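You operate a simulated robot arm through the tools that you are given. There is no shell and no other tool.

Carry out the task below with a simulated two-armed robot. There is one attempt and no reset: what you move stays moved.

## Task
Take the brine's temperature and set the temperature dial to it.
Fine: read it in the pot's well; thermometer back in its holder; stand the sample tub on the salt meter's seat.

The check looks at the end state, three seconds after you hand in, the way a careful person would. Anything else that was tipped, shoved, dropped, spilled or broken makes it a failure.

## Robot
Two 7-joint arms with fingered hands on one trunk that stands fixed in place. Base frame: the origin is at the foot of the trunk, x ahead of it, y to its left, z up; the work surface is at about z = 880. Lengths are in mm, angles in rad, forces in N, time in s.
The left shoulder is at [70, 139, 1133], the right one opposite. With the tool pointing down near the work surface each hand reaches from about 460 to 840 mm from the base axis, measured 20 degrees to its own side. Payload 3.9 kg a hand.
The TCP of each hand is the grasp point between the finger pads, 29 mm short of the fingertips. In the tool frame z runs along the fingers and y along their closing line. The gripper opens to 100 mm; its body begins 34 mm behind the TCP. The gripper is a hand of 5 fingers: y runs from the thumb to the fingers, the wrist lies at [-15, -105, -177] in the tool frame, and closing takes about 1.5 s.
Orientation is told as [roll, pitch, yaw] about the base's x, y, z axes, in that order, counted from this pose: with the fingers straight down and the wrist toward the robot, the tool's x, y and z point along [0, 1, 0], [1, 0, 0] and [0, 0, -1] of the base frame.

## Interface
- The arms move only by the tool arm_command. It takes "left_motion", "right_motion" or both (then of equal length, played together; a hand with none holds still); each is a list of rows, each an object of numbers (a shift or turn left out is 0, a gripper value left out holds the last): "x", "y", "z": the shift along the base's x, y, z in mm; "rx", "ry", "rz": the turn, a rotation vector about the base's x, y, z in rad. In form: [{"x": .., "y": .., "z": .., "rx": .., "ry": .., "rz": ..}, ...]. A call has 1 to 20 rows; each row is the pose to reach, as a shift and turn from the pose commanded when the call began. "left_grip" and "right_grip" are, for a hand that has rows, the finger opening in mm, from 0 to 100, set as the call begins (left out, the last holds). Each row takes 0.2 s and may step no farther than 50 mm and 0.15 rad from the row before; otherwise, or with a gripper value out of range, the whole call is refused. A pose out of reach is approached as far as the arm can. The call stops where the force on the tool passes 40 N (or 10 N more than at its start, if that is more) or the arm is blocked; 0.2 s more then pass. Each finger travels about 153 mm/s and halts on what it meets, pressing with about 34 N; the grip force reading is that of the motor and also rises with nothing between the fingers. The clock runs only during rows and for 0.2 s after the last one: add rows that repeat a pose to give the fingers time. The reply holds the time, the measured pose of the TCP, the force on the tool along the base axes, the opening and the grip force, in the units named above and with some noise, with the torque about the TCP (base axes, N m) and any sound that the robot's microphone picked up.
- Cameras (640 x 400 px; columns grow to the right, rows downward): "scene" is now at [141.1, 11.1, 1464.3]; the picture's right is [0.11, -0.99, 0.00], its down [-0.47, -0.05, -0.88] and it looks along [0.88, 0.10, -0.47] (base axes); focal length 214 px, centre (320, 200). "left" rides on the left gripper at [-66, -86, -121] in its tool frame; the picture's right is [-0.76, -0.31, 0.58], its down [0.59, -0.70, 0.40] and it looks along [0.28, 0.64, 0.71] (tool axes); focal length 247 px, centre (320, 200). "right" rides on the right gripper at [66, -86, -121] in its tool frame; the picture's right is [-0.76, 0.31, -0.58], its down [-0.59, -0.70, 0.40] and it looks along [-0.28, 0.64, 0.71] (tool axes); focal length 247 px, centre (320, 200). There is no depth. A picture from a camera that has moved, and an enlarged one, comes with that camera's place and axes in the base frame and with its lens.
- snapshot(camera): a new picture of that camera. It takes no simulated time.
- move_column(by): slides the trunk up (or, below 0, down) by that many mm; the arms and the scene camera ride with it, the base frame stays. It gives what a move gives, with no picture.
- move_fingers(index, middle, ring, little, thumb_bend, thumb_turn, hand): sets how far each is bent, from 0 (flat) to 100 (curled in); at 30 the hand is open as for a grip, at 70 the pads meet at the TCP. One left out holds its place. A second passes; each finger stops where it meets its share of the squeeze, and holds until it gets a number again. A gripper value or a shape takes the hand back. It gives what a move gives, with no picture; readings hold the bend of each and the force on index, middle, ring, little, thumb and palm. thumb_turn goes from beside the hand (0) to across from the fingers (100), as for a grip.
- preshape(shape, hand): the hand has 5 fingers and takes this shape, open, in about a second: jaw (thumb against the fingers, like two jaws); tri (thumb and two fingers); tip (a fingertip pinch); poke (one finger out to press); point (the index stretched); flat (the hand flat); cup (the hand cupped); fist (a fist). The gripper value then closes the fingers along that shape, each until it touches; the sizes above hold for jaw. It gives what a move gives, with no picture.
- head_to(pan, tilt): turns the head with the scene camera to pan (to the left, within 1.501 rad either way) and tilt (down, from -0.506 to 1.204), counted from straight ahead of the robot. It gives what a move gives.
- zoom(camera, box): a new picture of the part [left, top, right, bottom] of that camera's present view, enlarged. It takes no simulated time.
- job_done(): hands the job in; it is judged then, once.

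Nothing tells you positions but the pictures and the camera data. Unless the task says otherwise, let go and move clear before handing in.

The tools are called after "Call:" as a command line: name --argument value ..., lists and objects as JSON in quotes. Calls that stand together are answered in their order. arm_command: Moves the arms, as the interface text tells. Its arguments: {"type":"object","properties":{"left_motion":{"type":"array"},"left_grip":{"type":"number"},"right_motion":{"type":"array"},"right_grip":{"type":"number"}},"required":[]} The other tools are called the same way: move_column (by) moves the trunk up or down; preshape (shape, hand) gives the hand a shape; move_fingers (index, middle, ring, little, thumb_bend, thumb_turn, hand) moves the fingers one by one; head_to (pan, tilt) turns the head that bears the scene camera; snapshot (camera) takes a picture; zoom (camera, box) takes an enlarged picture of a part of a camera's view; job_done () hands the job in.

At the start:

```text
time: 0.0
left_position: [427.8, 305.9, 1506.7]
left_tool_rot: [-0.002, -0.001, 0.166]
left_wrist_force: [0.5, 0.1, 0.6]
left_wrist_torque: [0.03, -0.02, -0.01]
left_gripper_width: 99.8
left_finger_force: 0.0
left_shape: jaw
left_bend: [30.0, 30.0, 30.0, 30.0, 30.0, 98.0]
left_finger forces: [0.1, 0.1, 0.0, 0.1, 0.0, 0.1]
right_position: [415.7, -119.7, 1449.4]
right_tool_rot: [0.001, 0.001, 0.168]
right_wrist_force: [-0.1, -1.0, -0.9]
right_wrist_torque: [0.02, 0.0, 0.01]
right_gripper_width: 100.2
right_finger_force: 0.1
right_shape: jaw
right_bend: [30.0, 30.0, 30.0, 30.0, 30.0, 98.0]
right_finger forces: [0.1, 0.1, 0.0, 0.0, 0.0, 0.1]
trunk travel left (down, up): [-775.0, 65.0]
head pan, tilt (commanded): [0.112, 0.492]
```

scene: 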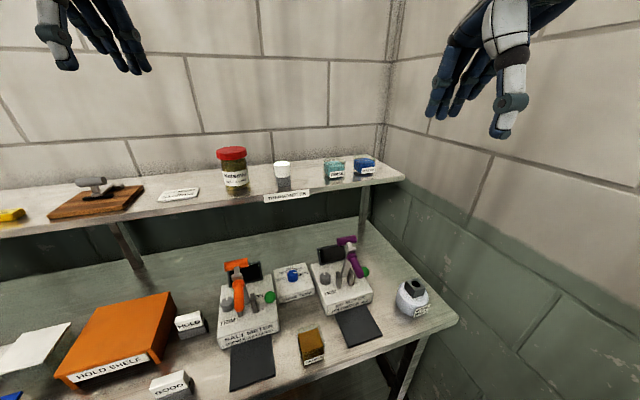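
right: 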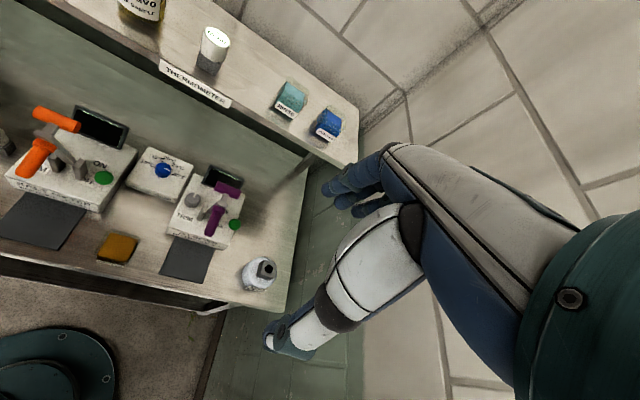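
left: 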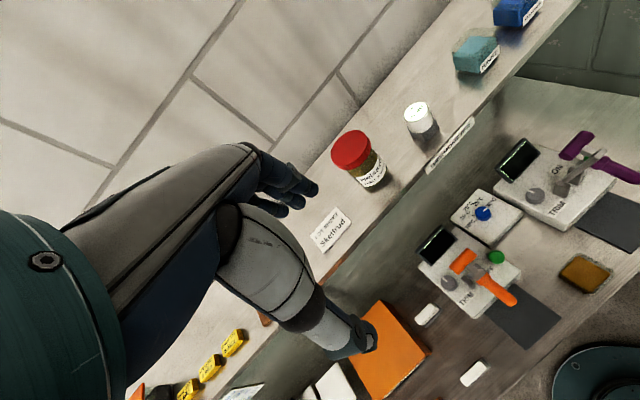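

I see a bench with two meters (orange and purple levers), a small box with a blue dial, and a shelf with a jar, the thermometer and tubs. I'll look closer before I move anything.

Call:
zoom --camera "scene" --box '[200, 220, 460, 380]'

Call:
zoom --camera "scene" --box '[150, 130, 410, 230]'

Call:
zoom --camera "scene" --box '[0, 260, 260, 400]'

Call:
zoom --camera "right" --box '[0, 80, 300, 300]'

Call:
zoom --camera "left" --box '[400, 100, 640, 340]'

```text
2.46 times, centred on (330, 300) of scene
camera zoom: at [141.1, 11.1, 1464.3], right [0.11, -0.99, 0.0], down [-0.47, -0.05, -0.88], along [0.88, 0.1, -0.47], focal length 528 px, centre (295, -46)
```

zoom: 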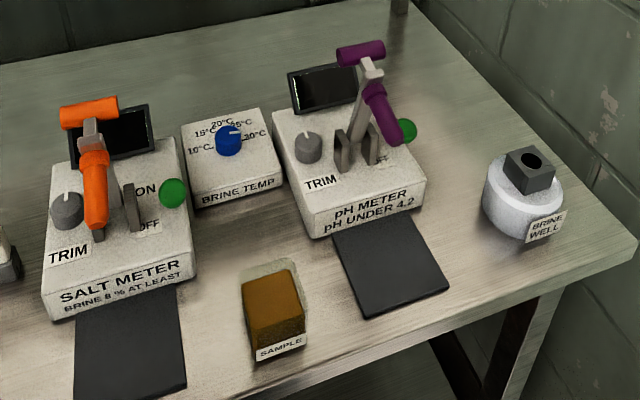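

```text
2.46 times, centred on (280, 180) of scene
camera zoom: at [141.1, 11.1, 1464.3], right [0.11, -0.99, 0.0], down [-0.47, -0.05, -0.88], along [0.88, 0.1, -0.47], focal length 528 px, centre (418, 249)
```

zoom: 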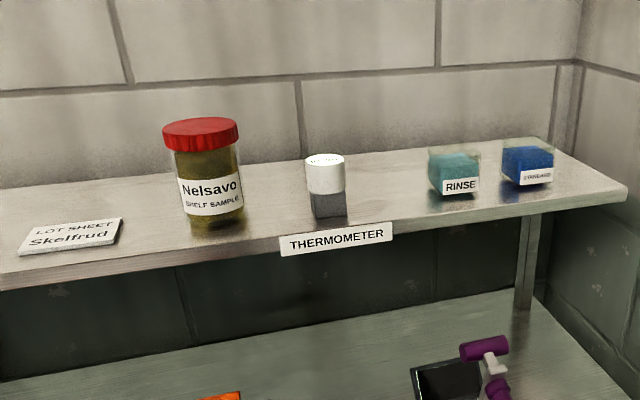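

```text
2.46 times, centred on (130, 330) of scene
camera zoom: at [141.1, 11.1, 1464.3], right [0.11, -0.99, 0.0], down [-0.47, -0.05, -0.88], along [0.88, 0.1, -0.47], focal length 528 px, centre (788, -120)
```

zoom: 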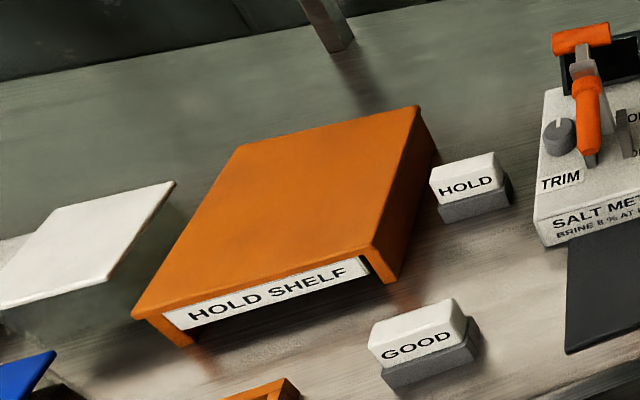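

```text
1.82 times, centred on (150, 190) of right
camera zoom: at [321.0, -70.3, 1571.4], right [0.43, -0.7, 0.58], down [-0.6, -0.7, -0.4], along [0.68, -0.17, -0.71], focal length 449 px, centre (629, 218)
```

zoom: 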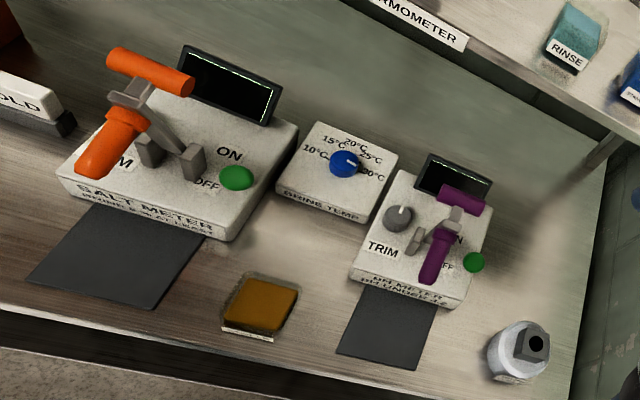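

```text
1.67 times, centred on (520, 220) of left
camera zoom: at [352.5, 227.6, 1627.6], right [-0.18, -0.8, -0.58], down [-0.79, 0.46, -0.4], along [0.59, 0.38, -0.71], focal length 412 px, centre (-13, 167)
```

zoom: 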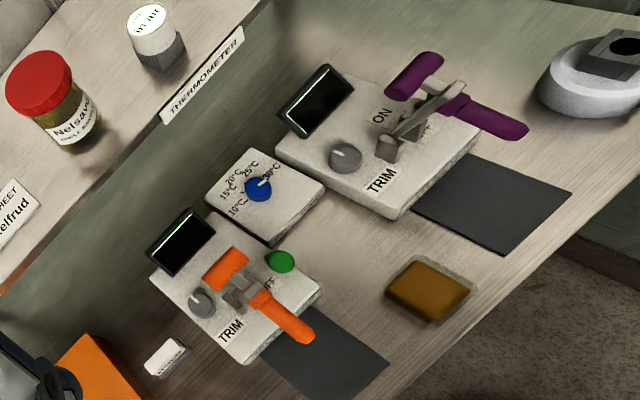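

The brine well sits at about (597, -214, 960) and the thermometer cap at about (727, 186, 1261) on the shelf. I'll aim the head down and zoom in to check the meter's seat, the dial and the thermometer display.

Call:
head_to --pan 0.0 --tilt 0.85

Call:
snapshot --camera "scene"

Call:
zoom --camera "scene" --box '[170, 100, 330, 200]'

Call:
zoom --camera "scene" --box '[180, 200, 340, 300]'

Call:
zoom --camera "left" --box '[380, 80, 500, 155]'

Call:
zoom --camera "right" --box '[180, 0, 300, 80]'

```text
time: 0.8
left_position: [427.0, 305.0, 1504.9]
left_tool_rot: [-0.002, -0.003, 0.164]
left_wrist_force: [0.5, 0.1, -1.6]
left_wrist_torque: [0.0, -0.02, -0.01]
left_gripper_width: 99.9
left_finger_force: 0.1
left_shape: jaw
left_bend: [30.0, 30.0, 30.0, 30.0, 30.0, 98.0]
left_finger forces: [0.0, 0.0, 0.0, 0.0, 0.0, 0.0]
right_position: [415.6, -119.2, 1450.2]
right_tool_rot: [0.001, -0.001, 0.165]
right_wrist_force: [0.6, 0.0, 1.0]
right_wrist_torque: [-0.01, -0.01, 0.02]
right_gripper_width: 99.9
right_finger_force: 0.1
right_shape: jaw
right_bend: [30.0, 30.0, 30.0, 30.0, 30.0, 98.0]
right_finger forces: [0.1, 0.0, 0.0, 0.0, 0.0, 0.1]
trunk travel left (down, up): [-775.0, 65.0]
head pan, tilt (commanded): [0.0, 0.85]
```

```text
taken
camera scene: at [128.7, 1.1, 1433.7], right [0.0, -1.0, 0.0], down [-0.75, 0.0, -0.66], along [0.66, 0.0, -0.75], focal length 214 px, centre (320, 200)
```

scene: 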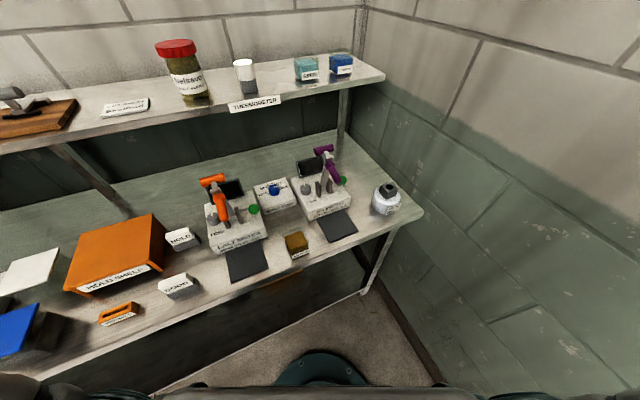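

```text
4.00 times, centred on (250, 150) of scene
camera zoom: at [128.7, 1.1, 1433.7], right [0.0, -1.0, 0.0], down [-0.75, 0.0, -0.66], along [0.66, 0.0, -0.75], focal length 858 px, centre (600, 400)
```

zoom: 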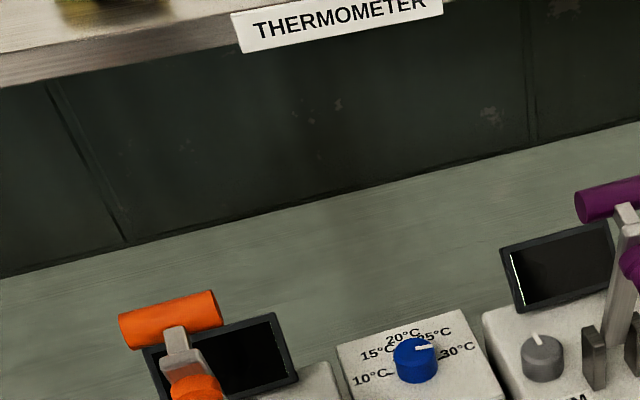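

```text
4.00 times, centred on (260, 250) of scene
camera zoom: at [128.7, 1.1, 1433.7], right [0.0, -1.0, 0.0], down [-0.75, 0.0, -0.66], along [0.66, 0.0, -0.75], focal length 858 px, centre (560, 0)
```

zoom: 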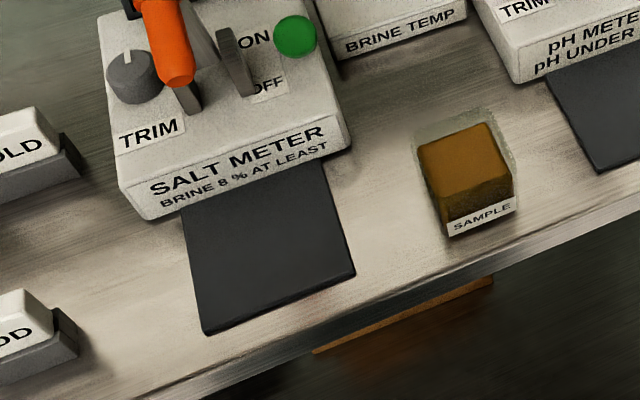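

```text
5.33 times, centred on (440, 118) of left
camera zoom: at [352.5, 227.6, 1627.6], right [-0.18, -0.8, -0.58], down [-0.79, 0.46, -0.4], along [0.59, 0.38, -0.71], focal length 1317 px, centre (-320, 640)
```

zoom: 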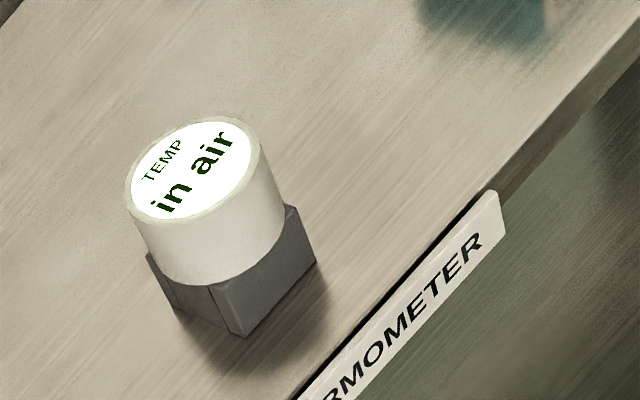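

```text
5.00 times, centred on (240, 40) of right
camera zoom: at [320.9, -70.2, 1571.4], right [0.43, -0.7, 0.58], down [-0.6, -0.7, -0.4], along [0.68, -0.17, -0.71], focal length 1235 px, centre (720, 1000)
```

zoom: 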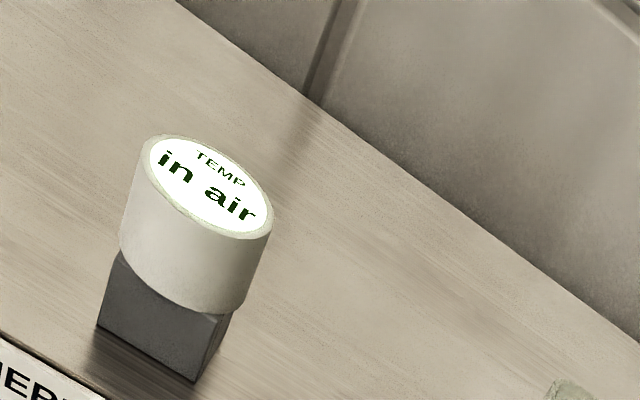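

The thermometer's display currently says "in air", and the salt meter's seat is the dark pad in front of it, around (393, 200). I'll raise the trunk for more reach and aim the head at the shelf.

Call:
move_column --by 60

Call:
head_to --pan 0.2 --tilt 0.6

Call:
snapshot --camera "scene"

Call:
snapshot --camera "left"

```text
time: 1.8
left_position: [426.4, 305.5, 1566.9]
left_tool_rot: [0.001, 0.0, 0.166]
left_wrist_force: [0.4, 0.1, 0.8]
left_wrist_torque: [0.0, -0.03, 0.0]
left_gripper_width: 99.7
left_finger_force: 0.1
left_shape: jaw
left_bend: [30.0, 30.0, 30.0, 30.0, 30.0, 98.0]
left_finger forces: [0.0, 0.1, 0.0, 0.0, 0.1, 0.0]
right_position: [415.3, -119.5, 1510.3]
right_tool_rot: [0.002, 0.001, 0.167]
right_wrist_force: [-0.1, 0.4, -0.2]
right_wrist_torque: [0.0, 0.02, -0.01]
right_gripper_width: 99.7
right_finger_force: 0.2
right_shape: jaw
right_bend: [30.0, 30.0, 30.0, 30.0, 30.0, 98.0]
right_finger forces: [0.0, 0.1, 0.0, 0.0, 0.0, 0.1]
trunk travel left (down, up): [-835.0, 5.0]
head pan, tilt (commanded): [0.0, 0.85]
```

```text
time: 2.6
left_position: [427.3, 305.3, 1566.7]
left_tool_rot: [0.0, -0.002, 0.164]
left_wrist_force: [0.0, -0.5, -0.1]
left_wrist_torque: [0.01, -0.03, 0.03]
left_gripper_width: 99.9
left_finger_force: 0.1
left_shape: jaw
left_bend: [30.0, 30.0, 30.0, 30.0, 30.0, 98.0]
left_finger forces: [0.1, 0.0, 0.0, 0.0, 0.0, 0.1]
right_position: [415.4, -119.6, 1510.5]
right_tool_rot: [-0.001, 0.0, 0.165]
right_wrist_force: [0.0, -0.8, -0.6]
right_wrist_torque: [-0.01, 0.0, 0.01]
right_gripper_width: 99.8
right_finger_force: 0.1
right_shape: jaw
right_bend: [30.0, 30.0, 30.0, 30.0, 30.0, 98.0]
right_finger forces: [0.1, 0.0, 0.0, 0.0, 0.0, 0.0]
trunk travel left (down, up): [-835.0, 5.0]
head pan, tilt (commanded): [0.201, 0.6]
```

```text
taken
camera scene: at [137.1, 18.6, 1514.4], right [0.2, -0.98, 0.0], down [-0.55, -0.11, -0.82], along [0.81, 0.16, -0.57], focal length 214 px, centre (320, 200)
```

scene: 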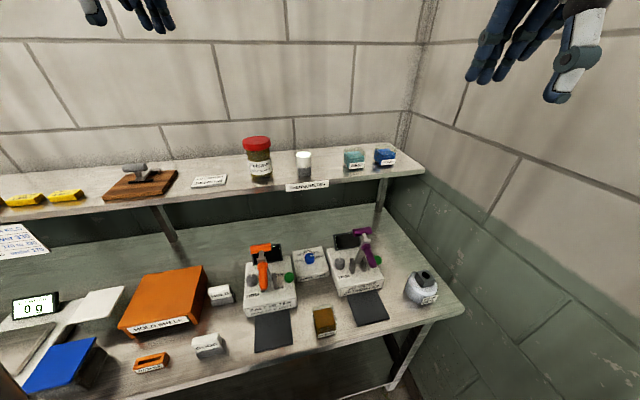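

```text
taken
camera left: at [352.6, 227.7, 1687.5], right [-0.18, -0.8, -0.58], down [-0.79, 0.46, -0.4], along [0.59, 0.38, -0.71], focal length 247 px, centre (320, 200)
```

left: 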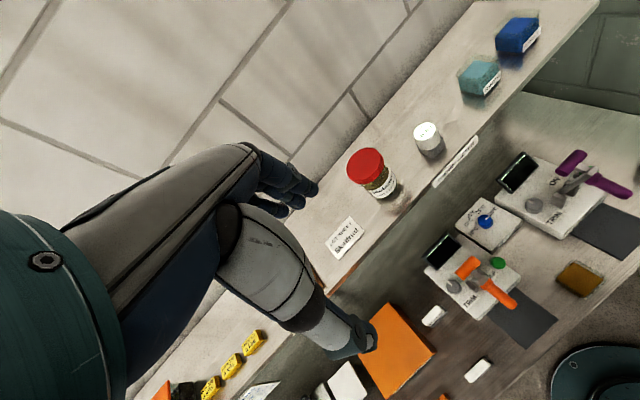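

Call:
zoom --camera "scene" --box '[264, 130, 344, 180]'

Call:
zoom --camera "scene" --box '[380, 260, 460, 310]'

Call:
zoom --camera "scene" --box '[288, 290, 368, 340]'

Call:
zoom --camera "scene" --box '[270, 230, 350, 280]'

Call:
zoom --camera "right" --box '[180, 220, 300, 295]'

Call:
zoom --camera "left" --box '[380, 100, 500, 175]'

```text
8.00 times, centred on (304, 155) of scene
camera zoom: at [137.1, 18.6, 1514.4], right [0.2, -0.98, 0.0], down [-0.55, -0.11, -0.82], along [0.81, 0.16, -0.57], focal length 1716 px, centre (448, 560)
```

zoom: 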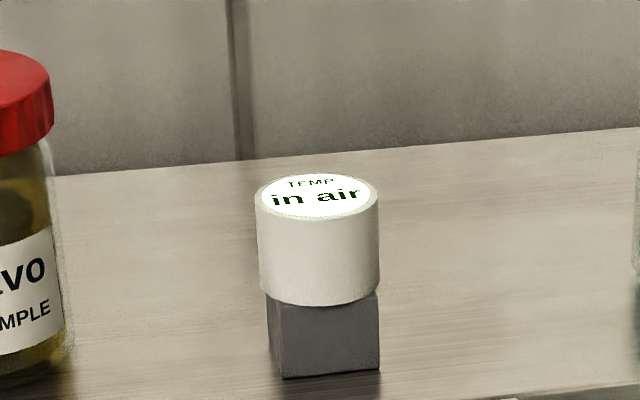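

```text
8.00 times, centred on (420, 285) of scene
camera zoom: at [137.1, 18.6, 1514.4], right [0.2, -0.98, 0.0], down [-0.55, -0.11, -0.82], along [0.81, 0.16, -0.57], focal length 1716 px, centre (-480, -480)
```

zoom: 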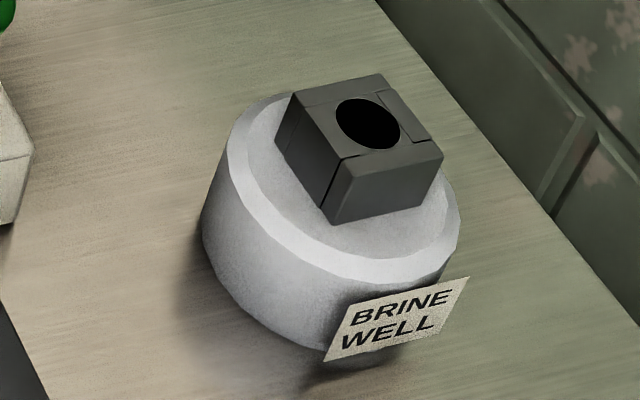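

```text
8.00 times, centred on (328, 315) of scene
camera zoom: at [137.1, 18.6, 1514.4], right [0.2, -0.98, 0.0], down [-0.55, -0.11, -0.82], along [0.81, 0.16, -0.57], focal length 1716 px, centre (256, -720)
```

zoom: 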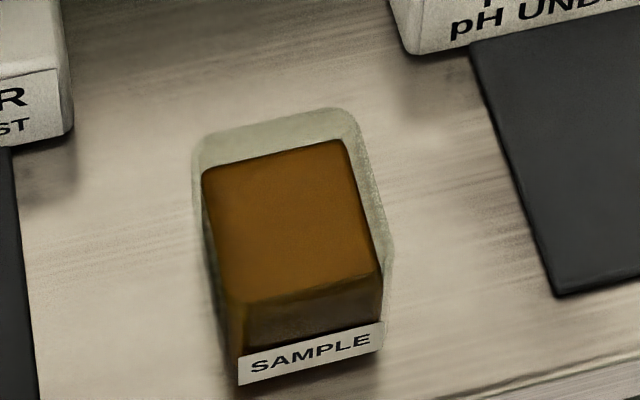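

```text
8.00 times, centred on (310, 255) of scene
camera zoom: at [137.1, 18.6, 1514.4], right [0.2, -0.98, 0.0], down [-0.55, -0.11, -0.82], along [0.81, 0.16, -0.57], focal length 1716 px, centre (400, -240)
```

zoom: 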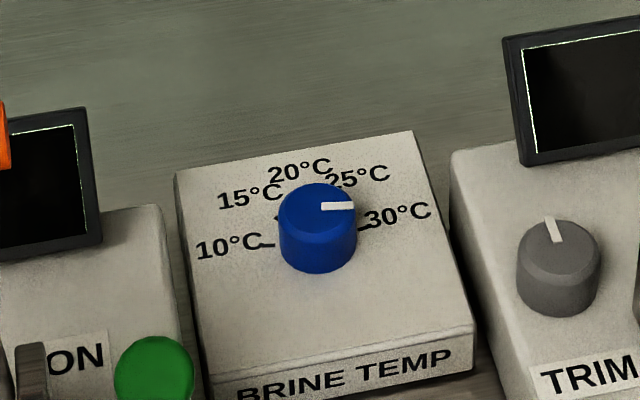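

```text
5.33 times, centred on (240, 258) of right
camera zoom: at [321.0, -70.2, 1631.4], right [0.43, -0.7, 0.58], down [-0.6, -0.7, -0.4], along [0.68, -0.17, -0.71], focal length 1317 px, centre (747, -107)
```

zoom: 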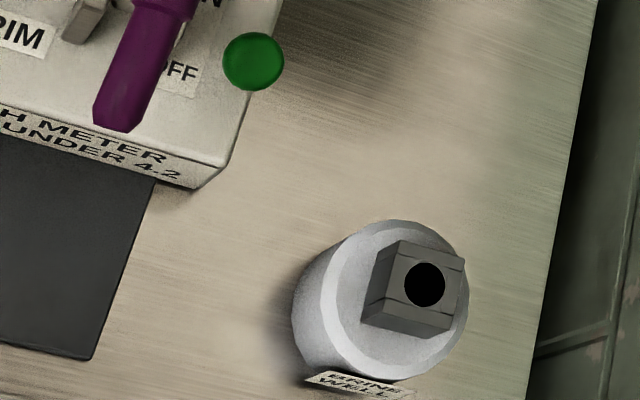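

```text
5.33 times, centred on (440, 138) of left
camera zoom: at [352.6, 227.7, 1687.5], right [-0.18, -0.8, -0.58], down [-0.79, 0.46, -0.4], along [0.59, 0.38, -0.71], focal length 1317 px, centre (-320, 533)
```

zoom: 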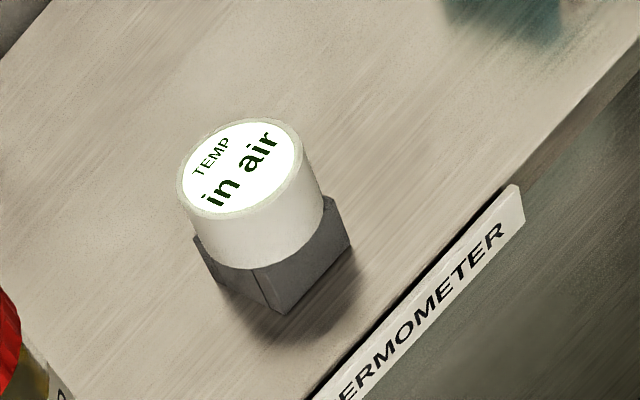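

The thermometer's cap top is at about (730, 189, 1260) with the shelf at about z 1194, and the well hole is at about (591, -210, 970). The lever grips overhang the seats: the orange tip is near (410, 213, 1050) and the purple tip near (520, -50, 1064). I'll check where the elbows sit before moving the left arm.

Call:
head_to --pan 0.7 --tilt 0.9

Call:
snapshot --camera "scene"

Call:
head_to --pan -0.7 --tilt 0.5

Call:
snapshot --camera "scene"

```text
time: 3.5
left_position: [427.2, 305.2, 1566.2]
left_tool_rot: [-0.002, -0.004, 0.165]
left_wrist_force: [-0.7, 0.1, 0.0]
left_wrist_torque: [0.0, 0.05, -0.02]
left_gripper_width: 99.9
left_finger_force: 0.1
left_shape: jaw
left_bend: [30.0, 30.0, 30.0, 30.0, 30.0, 98.0]
left_finger forces: [0.0, 0.0, 0.1, 0.0, 0.0, 0.0]
right_position: [415.6, -119.7, 1509.2]
right_tool_rot: [0.0, 0.001, 0.165]
right_wrist_force: [0.2, 0.4, 0.0]
right_wrist_torque: [0.04, 0.02, 0.0]
right_gripper_width: 99.7
right_finger_force: 0.0
right_shape: jaw
right_bend: [30.0, 30.0, 30.0, 30.0, 30.0, 98.0]
right_finger forces: [0.1, 0.0, 0.0, 0.0, 0.0, 0.0]
trunk travel left (down, up): [-835.0, 5.0]
head pan, tilt (commanded): [0.7, 0.901]
```

```text
taken
camera scene: at [108.3, 49.5, 1489.7], right [0.64, -0.77, 0.0], down [-0.6, -0.5, -0.62], along [0.48, 0.4, -0.78], focal length 214 px, centre (320, 200)
```

scene: 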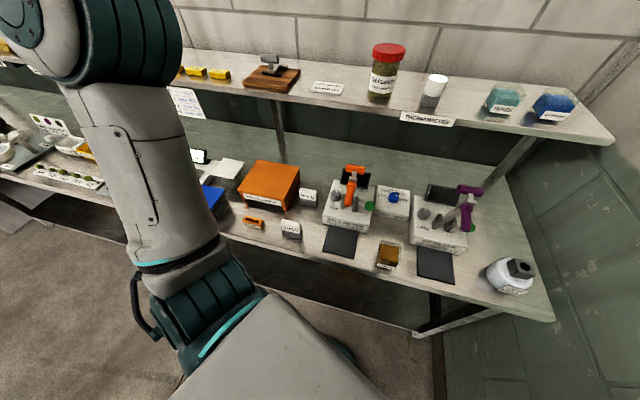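

```text
time: 5.1
left_position: [427.6, 304.6, 1565.9]
left_tool_rot: [-0.002, -0.002, 0.164]
left_wrist_force: [-0.8, 1.5, -0.5]
left_wrist_torque: [-0.01, 0.01, -0.02]
left_gripper_width: 99.9
left_finger_force: 0.1
left_shape: jaw
left_bend: [30.0, 30.0, 30.0, 30.0, 30.0, 98.0]
left_finger forces: [0.0, 0.1, 0.1, 0.0, 0.0, 0.0]
right_position: [414.2, -119.7, 1510.9]
right_tool_rot: [0.001, 0.001, 0.166]
right_wrist_force: [-0.1, 0.2, 0.1]
right_wrist_torque: [0.02, 0.03, -0.02]
right_gripper_width: 99.8
right_finger_force: 0.1
right_shape: jaw
right_bend: [30.0, 30.0, 30.0, 30.0, 30.0, 98.0]
right_finger forces: [0.0, 0.0, 0.0, 0.0, 0.1, 0.0]
trunk travel left (down, up): [-835.0, 5.0]
head pan, tilt (commanded): [-0.7, 0.499]
```

```text
taken
camera scene: at [120.2, -57.5, 1523.6], right [-0.64, -0.77, 0.0], down [-0.37, 0.31, -0.88], along [0.67, -0.56, -0.48], focal length 214 px, centre (320, 200)
```

scene: 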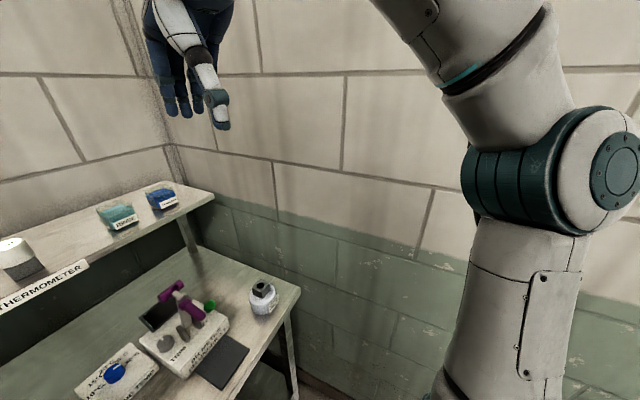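

Both elbows are up and outward, clear of the bench. I'll bring the left hand toward the thermometer and stop short for a close look.

Call:
arm_command --left_motion '[{"x": 28, "y": -12, "z": -21}, {"x": 56, "y": -24, "z": -42}, {"x": 84, "y": -36, "z": -63}, {"x": 112, "y": -48, "z": -84}, {"x": 140, "y": -60, "z": -105}, {"x": 168, "y": -71, "z": -126}, {"x": 196, "y": -83, "z": -146}, {"x": 223, "y": -95, "z": -166}, {"x": 223, "y": -95, "z": -166}]' --left_grip 85

Call:
head_to --pan 0.3 --tilt 0.5

Call:
snapshot --camera "scene"

Call:
snapshot --camera "left"

Call:
snapshot --camera "right"

```text
time: 7.1
left_position: [648.3, 209.5, 1400.6]
left_tool_rot: [-0.002, -0.002, 0.166]
left_wrist_force: [-0.5, -0.7, -0.2]
left_wrist_torque: [0.02, 0.01, -0.01]
left_gripper_width: 85.4
left_finger_force: 0.0
left_shape: jaw
left_bend: [35.0, 32.0, 25.0, 35.0, 30.0, 98.0]
left_finger forces: [0.1, 0.0, 0.0, 0.0, 0.0, 0.0]
right_position: [414.9, -118.9, 1510.4]
right_tool_rot: [0.0, 0.0, 0.165]
right_wrist_force: [-0.3, -0.1, 0.0]
right_wrist_torque: [-0.03, -0.01, 0.0]
right_gripper_width: 100.0
right_finger_force: 0.0
right_shape: jaw
right_bend: [30.0, 30.0, 30.0, 30.0, 30.0, 98.0]
right_finger forces: [0.1, 0.1, 0.0, 0.0, 0.0, 0.0]
trunk travel left (down, up): [-835.0, 5.0]
head pan, tilt (commanded): [-0.7, 0.499]
```

```text
time: 8.3
left_position: [648.8, 209.6, 1399.6]
left_tool_rot: [-0.001, -0.001, 0.165]
left_wrist_force: [-0.7, -0.6, 0.6]
left_wrist_torque: [0.03, 0.01, -0.03]
left_gripper_width: 85.4
left_finger_force: 0.1
left_shape: jaw
left_bend: [35.0, 32.0, 25.0, 35.0, 30.0, 98.0]
left_finger forces: [0.0, 0.1, 0.0, 0.0, 0.0, 0.0]
right_position: [415.5, -119.2, 1510.1]
right_tool_rot: [-0.001, -0.001, 0.167]
right_wrist_force: [0.6, 0.1, 0.0]
right_wrist_torque: [0.0, -0.02, -0.04]
right_gripper_width: 99.9
right_finger_force: 0.0
right_shape: jaw
right_bend: [30.0, 30.0, 30.0, 30.0, 30.0, 98.0]
right_finger forces: [0.0, 0.0, 0.0, 0.0, 0.0, 0.1]
trunk travel left (down, up): [-835.0, 5.0]
head pan, tilt (commanded): [0.3, 0.499]
```

```text
taken
camera scene: at [137.3, 27.9, 1523.6], right [0.29, -0.96, 0.0], down [-0.46, -0.14, -0.88], along [0.84, 0.26, -0.48], focal length 214 px, centre (320, 200)
```

scene: 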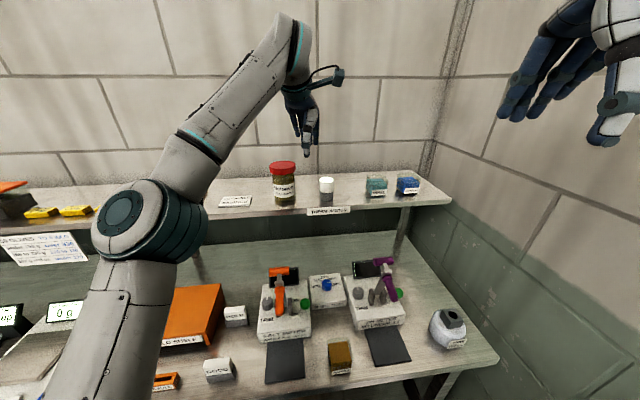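

```text
taken
camera left: at [574.9, 132.3, 1521.2], right [-0.18, -0.8, -0.58], down [-0.79, 0.46, -0.4], along [0.59, 0.38, -0.71], focal length 247 px, centre (320, 200)
```

left: 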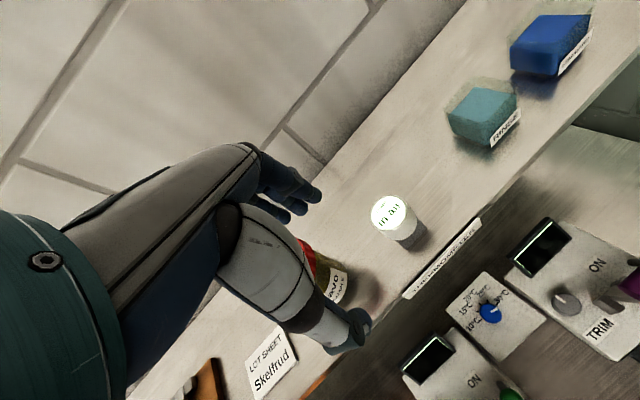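

```text
taken
camera right: at [320.8, -70.1, 1631.5], right [0.43, -0.7, 0.58], down [-0.6, -0.7, -0.4], along [0.68, -0.17, -0.71], focal length 247 px, centre (320, 200)
```

right: 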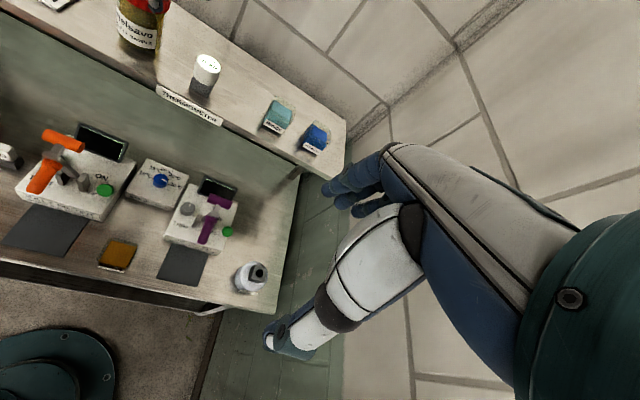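

Call:
zoom --camera "left" --box '[350, 175, 446, 235]'

Call:
zoom --camera "scene" --box '[280, 140, 376, 200]'

Call:
zoom --camera "right" --box '[160, 40, 256, 100]'

```text
6.67 times, centred on (398, 205) of left
camera zoom: at [574.9, 132.3, 1521.2], right [-0.18, -0.8, -0.58], down [-0.79, 0.46, -0.4], along [0.59, 0.38, -0.71], focal length 1646 px, centre (-200, 167)
```

zoom: 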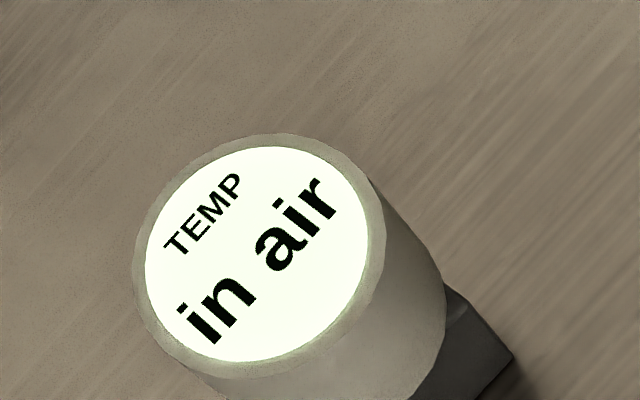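

```text
6.67 times, centred on (328, 170) of scene
camera zoom: at [137.3, 27.9, 1523.6], right [0.29, -0.96, 0.0], down [-0.46, -0.14, -0.88], along [0.84, 0.26, -0.48], focal length 1430 px, centre (267, 400)
```

zoom: 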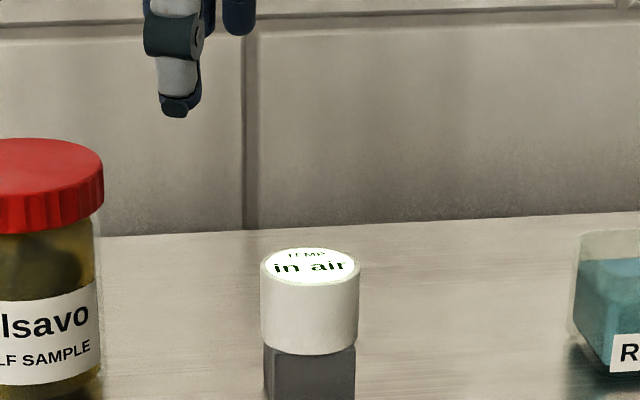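

```text
6.67 times, centred on (208, 70) of right
camera zoom: at [320.8, -70.1, 1631.5], right [0.43, -0.7, 0.58], down [-0.6, -0.7, -0.4], along [0.68, -0.17, -0.71], focal length 1646 px, centre (1067, 1067)
```

zoom: 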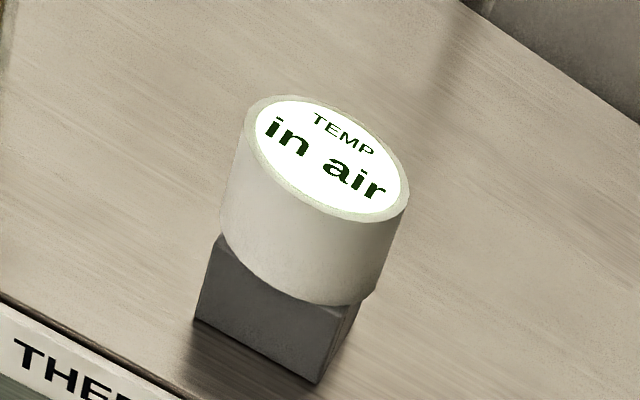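

From three cameras the cap top comes out at (716.5, 186.5, 1265.7), about 45 mm across. I'll hover the open left hand right above it and check the alignment.

Call:
arm_command --left_motion '[{"x": 34, "y": -11.5, "z": -15}, {"x": 68, "y": -23, "z": -30}, {"x": 68, "y": -23, "z": -60}, {"x": 68, "y": -23, "z": -85}, {"x": 68, "y": -23, "z": -85}, {"x": 68, "y": -23, "z": -85}]'

Call:
snapshot --camera "left"

Call:
zoom --camera "scene" --box '[248, 100, 408, 200]'

Call:
zoom --camera "right" --box '[140, 0, 300, 100]'

```text
time: 9.7
left_position: [718.4, 188.9, 1314.3]
left_tool_rot: [0.0, -0.003, 0.166]
left_wrist_force: [-0.1, 0.3, -0.3]
left_wrist_torque: [-0.05, -0.02, -0.02]
left_gripper_width: 85.4
left_finger_force: 0.1
left_shape: jaw
left_bend: [36.0, 32.0, 25.0, 35.0, 30.0, 98.0]
left_finger forces: [0.1, 0.0, 0.0, 0.0, 0.0, 0.1]
left hand out of reach, approached as far as the arm can: row 2, 3
right_position: [414.9, -119.1, 1509.4]
right_tool_rot: [0.001, 0.0, 0.167]
right_wrist_force: [-0.8, -0.5, 0.2]
right_wrist_torque: [0.02, 0.0, 0.01]
right_gripper_width: 99.6
right_finger_force: 0.1
right_shape: jaw
right_bend: [30.0, 30.0, 30.0, 30.0, 30.0, 98.0]
right_finger forces: [0.0, 0.0, 0.0, 0.1, 0.0, 0.0]
trunk travel left (down, up): [-835.0, 5.0]
head pan, tilt (commanded): [0.3, 0.499]
```

```text
taken
camera left: at [643.8, 110.7, 1436.0], right [-0.18, -0.8, -0.58], down [-0.79, 0.46, -0.4], along [0.59, 0.38, -0.71], focal length 247 px, centre (320, 200)
```

left: 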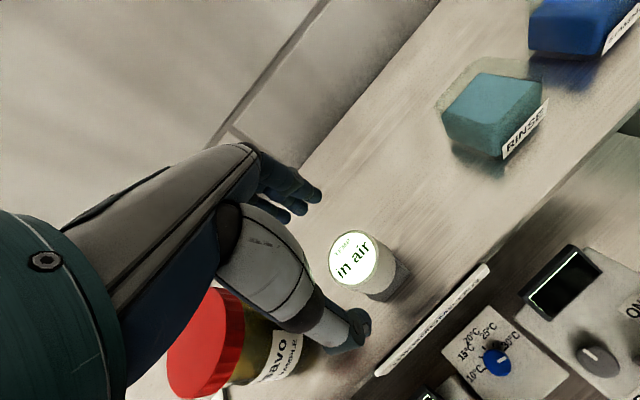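

```text
4.00 times, centred on (328, 150) of scene
camera zoom: at [137.1, 28.4, 1523.6], right [0.3, -0.96, 0.0], down [-0.46, -0.14, -0.88], along [0.84, 0.26, -0.48], focal length 858 px, centre (288, 400)
```

zoom: 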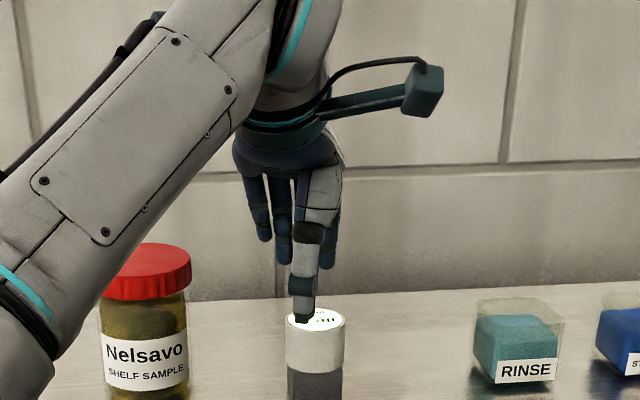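

```text
4.00 times, centred on (220, 50) of right
camera zoom: at [320.7, -69.7, 1631.5], right [0.43, -0.7, 0.58], down [-0.6, -0.7, -0.4], along [0.68, -0.17, -0.71], focal length 988 px, centre (720, 800)
```

zoom: 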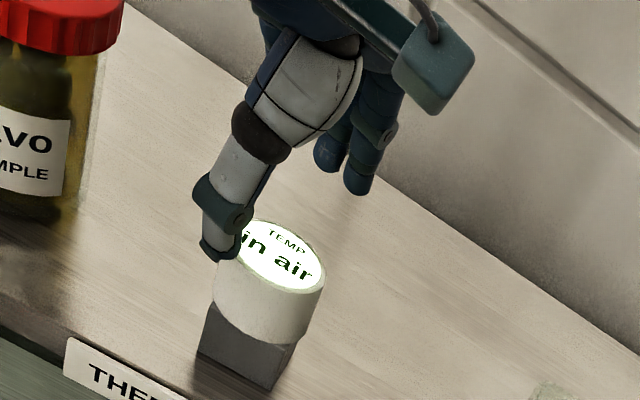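

Call:
zoom --camera "left" --box '[296, 200, 424, 280]'

```text
5.00 times, centred on (360, 240) of left
camera zoom: at [643.8, 110.7, 1436.0], right [-0.18, -0.8, -0.58], down [-0.79, 0.46, -0.4], along [0.59, 0.38, -0.71], focal length 1235 px, centre (120, 0)
```

zoom: 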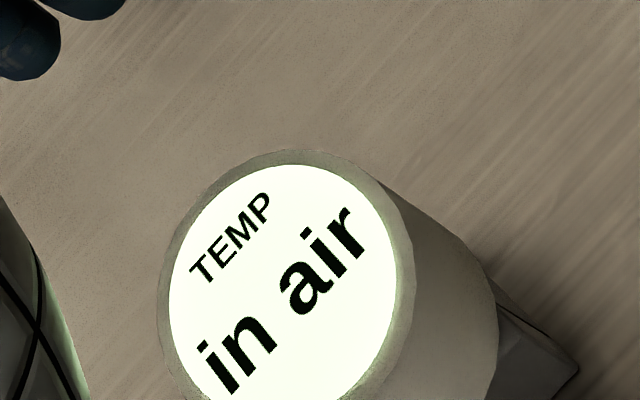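

The cap is centred between the thumb and fingers to within a couple of millimetres. I'll descend around it in small steps.

Call:
arm_command --left_motion '[{"x": -1.5, "y": -2.8, "z": -10}, {"x": -1.5, "y": -2.8, "z": -25}, {"x": -1.5, "y": -2.8, "z": -40}, {"x": -1.5, "y": -2.8, "z": -50}, {"x": -1.5, "y": -2.8, "z": -58}, {"x": -1.5, "y": -2.8, "z": -58}]'

Call:
snapshot --camera "left"

Call:
zoom --camera "scene" --box '[280, 130, 376, 190]'

Call:
zoom --camera "right" --box '[160, 20, 256, 80]'

```text
time: 11.1
left_position: [716.1, 185.7, 1257.6]
left_tool_rot: [0.0, -0.003, 0.164]
left_wrist_force: [0.8, 0.7, 0.4]
left_wrist_torque: [-0.01, -0.03, 0.02]
left_gripper_width: 85.2
left_finger_force: 0.1
left_shape: jaw
left_bend: [36.0, 32.0, 25.0, 35.0, 30.0, 98.0]
left_finger forces: [0.1, 0.0, 0.0, 0.0, 0.0, 0.0]
right_position: [415.4, -120.3, 1509.6]
right_tool_rot: [0.0, 0.001, 0.167]
right_wrist_force: [-0.2, -0.7, -0.1]
right_wrist_torque: [0.0, -0.05, 0.04]
right_gripper_width: 99.8
right_finger_force: 0.0
right_shape: jaw
right_bend: [30.0, 30.0, 30.0, 30.0, 30.0, 98.0]
right_finger forces: [0.0, 0.0, 0.1, 0.0, 0.0, 0.0]
trunk travel left (down, up): [-835.0, 5.0]
head pan, tilt (commanded): [0.3, 0.499]
```

```text
taken
camera left: at [642.0, 107.1, 1378.5], right [-0.18, -0.8, -0.58], down [-0.79, 0.46, -0.4], along [0.59, 0.38, -0.71], focal length 247 px, centre (320, 200)
```

left: 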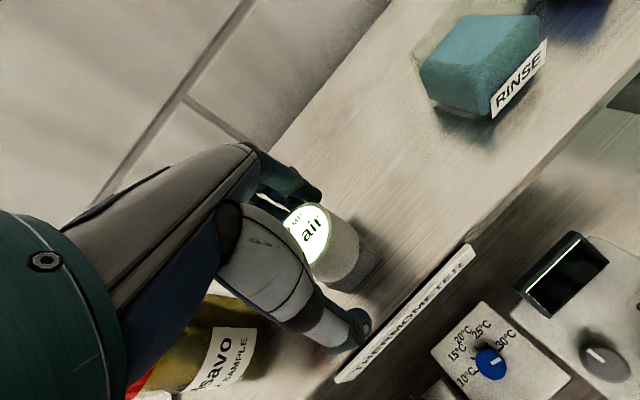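

```text
6.67 times, centred on (328, 160) of scene
camera zoom: at [137.4, 27.7, 1523.6], right [0.3, -0.96, 0.0], down [-0.46, -0.14, -0.88], along [0.84, 0.26, -0.48], focal length 1430 px, centre (267, 467)
```

zoom: 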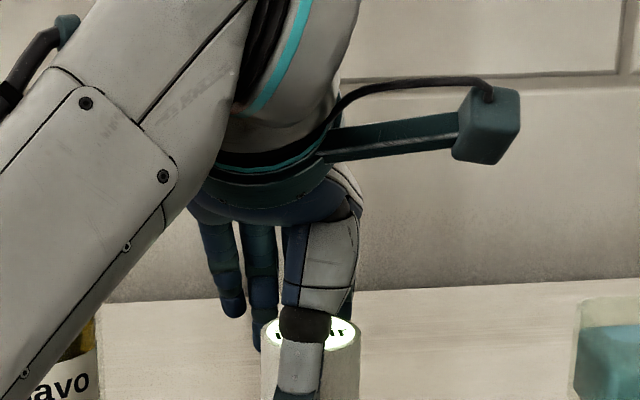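

```text
6.67 times, centred on (208, 50) of right
camera zoom: at [320.9, -70.4, 1631.4], right [0.43, -0.7, 0.58], down [-0.6, -0.7, -0.4], along [0.68, -0.17, -0.71], focal length 1646 px, centre (1067, 1200)
```

zoom: 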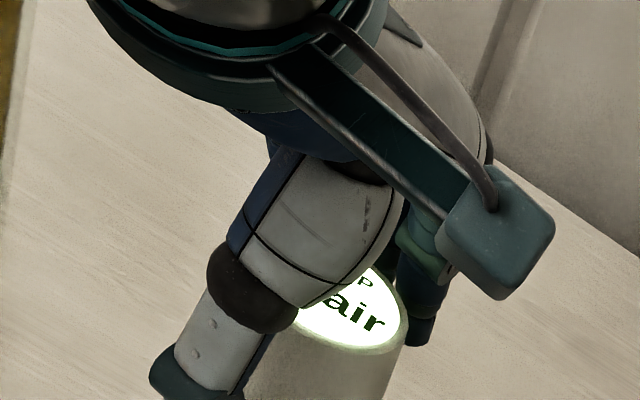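

The cap is between the fingers at the right height. I'll close the hand now.

Call:
arm_command --left_motion '[{"z": 0}, {"z": 0}, {"z": 0}, {"z": 0}, {"z": 0}, {"z": 0}, {"z": 0}, {"z": 0}]' --left_grip 20

Call:
snapshot --camera "left"

Call:
zoom --camera "scene" --box '[280, 145, 376, 205]'

Call:
zoom --camera "right" --box '[160, 30, 256, 90]'

```text
time: 12.9
left_position: [716.1, 184.7, 1257.1]
left_tool_rot: [-0.001, 0.001, 0.164]
left_wrist_force: [0.1, -0.4, 1.1]
left_wrist_torque: [-0.03, 0.04, -0.03]
left_gripper_width: 38.3
left_finger_force: 34.1
left_shape: jaw
left_bend: [44.0, 48.0, 74.0, 54.0, 40.0, 100.0]
left_finger forces: [19.1, 9.5, 0.0, 0.0, 29.2, 0.0]
right_position: [416.1, -118.9, 1509.9]
right_tool_rot: [-0.002, 0.001, 0.165]
right_wrist_force: [0.3, -0.2, -0.3]
right_wrist_torque: [-0.01, 0.03, 0.03]
right_gripper_width: 99.8
right_finger_force: 0.1
right_shape: jaw
right_bend: [30.0, 30.0, 30.0, 30.0, 30.0, 98.0]
right_finger forces: [0.1, 0.0, 0.1, 0.1, 0.0, 0.1]
trunk travel left (down, up): [-835.0, 5.0]
head pan, tilt (commanded): [0.3, 0.499]
```

```text
taken
camera left: at [642.2, 107.1, 1378.5], right [-0.18, -0.8, -0.58], down [-0.79, 0.46, -0.4], along [0.59, 0.38, -0.71], focal length 247 px, centre (320, 200)
```

left: 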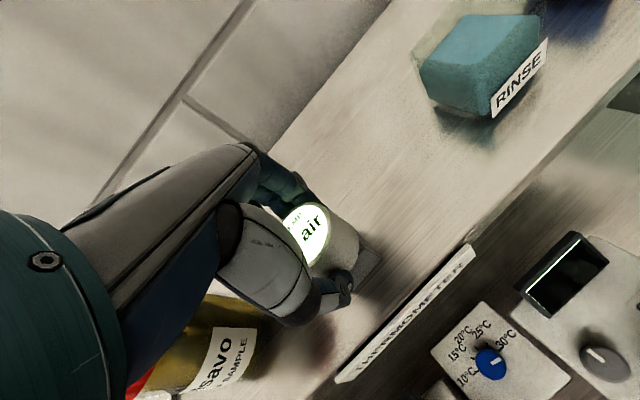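

```text
6.67 times, centred on (328, 175) of scene
camera zoom: at [137.5, 27.9, 1523.6], right [0.3, -0.96, 0.0], down [-0.46, -0.14, -0.88], along [0.84, 0.26, -0.48], focal length 1430 px, centre (267, 367)
```

zoom: 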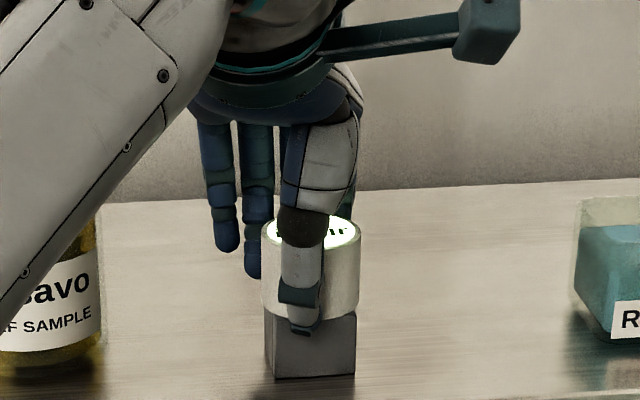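

```text
6.67 times, centred on (208, 60) of right
camera zoom: at [321.1, -70.2, 1631.4], right [0.43, -0.7, 0.58], down [-0.6, -0.7, -0.4], along [0.68, -0.17, -0.71], focal length 1646 px, centre (1067, 1133)
```

zoom: 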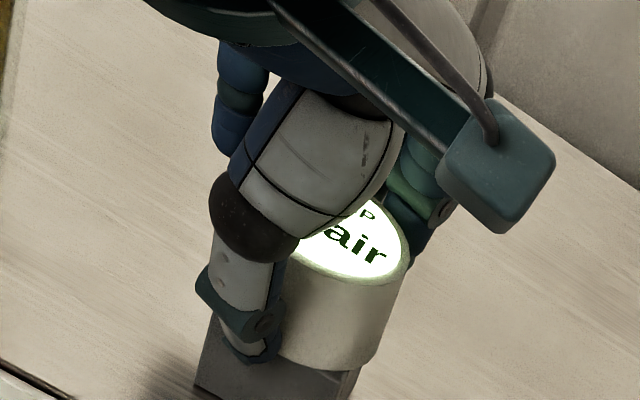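

The grip holds, with thumb, index and middle finger in contact at 34 N. I'll lift slowly and check that the holder stays behind.

Call:
arm_command --left_motion '[{"z": 5}, {"z": 12}, {"z": 20}, {"z": 30}, {"z": 40}, {"z": 50}, {"z": 50}]'

Call:
snapshot --camera "left"

Call:
zoom --camera "scene" --box '[264, 120, 392, 200]'

Call:
zoom --camera "right" --box '[140, 20, 268, 100]'

```text
time: 14.5
left_position: [716.3, 184.1, 1306.9]
left_tool_rot: [-0.002, 0.0, 0.165]
left_wrist_force: [0.4, -0.3, -1.2]
left_wrist_torque: [0.01, 0.02, 0.0]
left_gripper_width: 38.2
left_finger_force: 33.8
left_shape: jaw
left_bend: [44.0, 48.0, 74.0, 54.0, 40.0, 100.0]
left_finger forces: [19.1, 9.5, 0.1, 0.0, 29.2, 0.1]
right_position: [416.1, -119.3, 1509.8]
right_tool_rot: [0.0, 0.0, 0.166]
right_wrist_force: [-0.4, -0.5, 0.6]
right_wrist_torque: [-0.02, 0.0, 0.0]
right_gripper_width: 99.7
right_finger_force: 0.0
right_shape: jaw
right_bend: [30.0, 30.0, 30.0, 30.0, 30.0, 98.0]
right_finger forces: [0.0, 0.1, 0.0, 0.1, 0.0, 0.0]
trunk travel left (down, up): [-835.0, 5.0]
head pan, tilt (commanded): [0.3, 0.499]
```

```text
taken
camera left: at [642.1, 106.8, 1428.4], right [-0.18, -0.8, -0.58], down [-0.79, 0.46, -0.4], along [0.59, 0.38, -0.71], focal length 247 px, centre (320, 200)
```

left: 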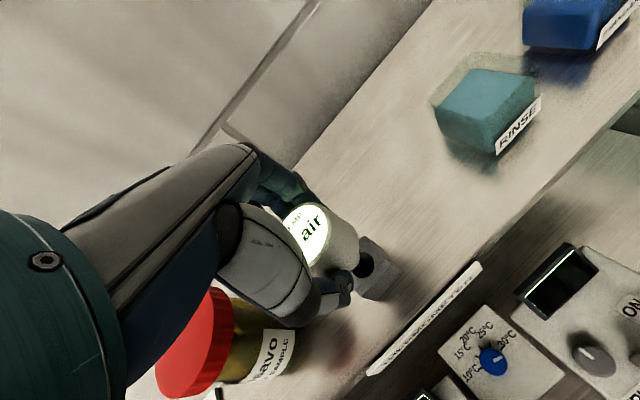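

```text
5.00 times, centred on (328, 160) of scene
camera zoom: at [137.7, 28.1, 1523.5], right [0.3, -0.96, 0.0], down [-0.46, -0.14, -0.88], along [0.84, 0.26, -0.48], focal length 1072 px, centre (280, 400)
```

zoom: 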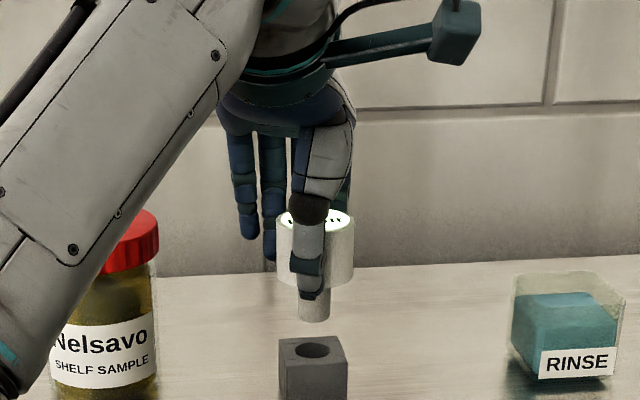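

```text
5.00 times, centred on (204, 60) of right
camera zoom: at [321.3, -70.0, 1631.4], right [0.43, -0.7, 0.58], down [-0.6, -0.7, -0.4], along [0.68, -0.17, -0.71], focal length 1235 px, centre (900, 900)
```

zoom: 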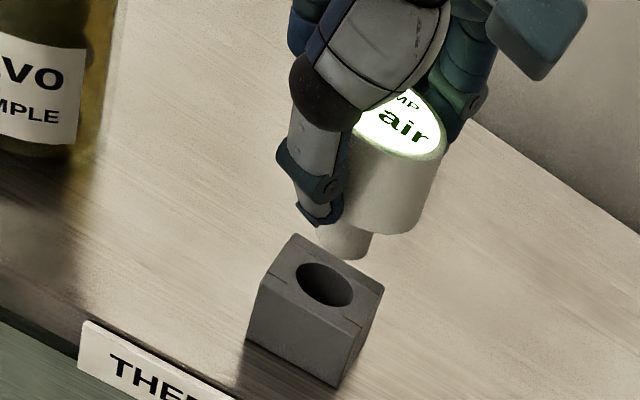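

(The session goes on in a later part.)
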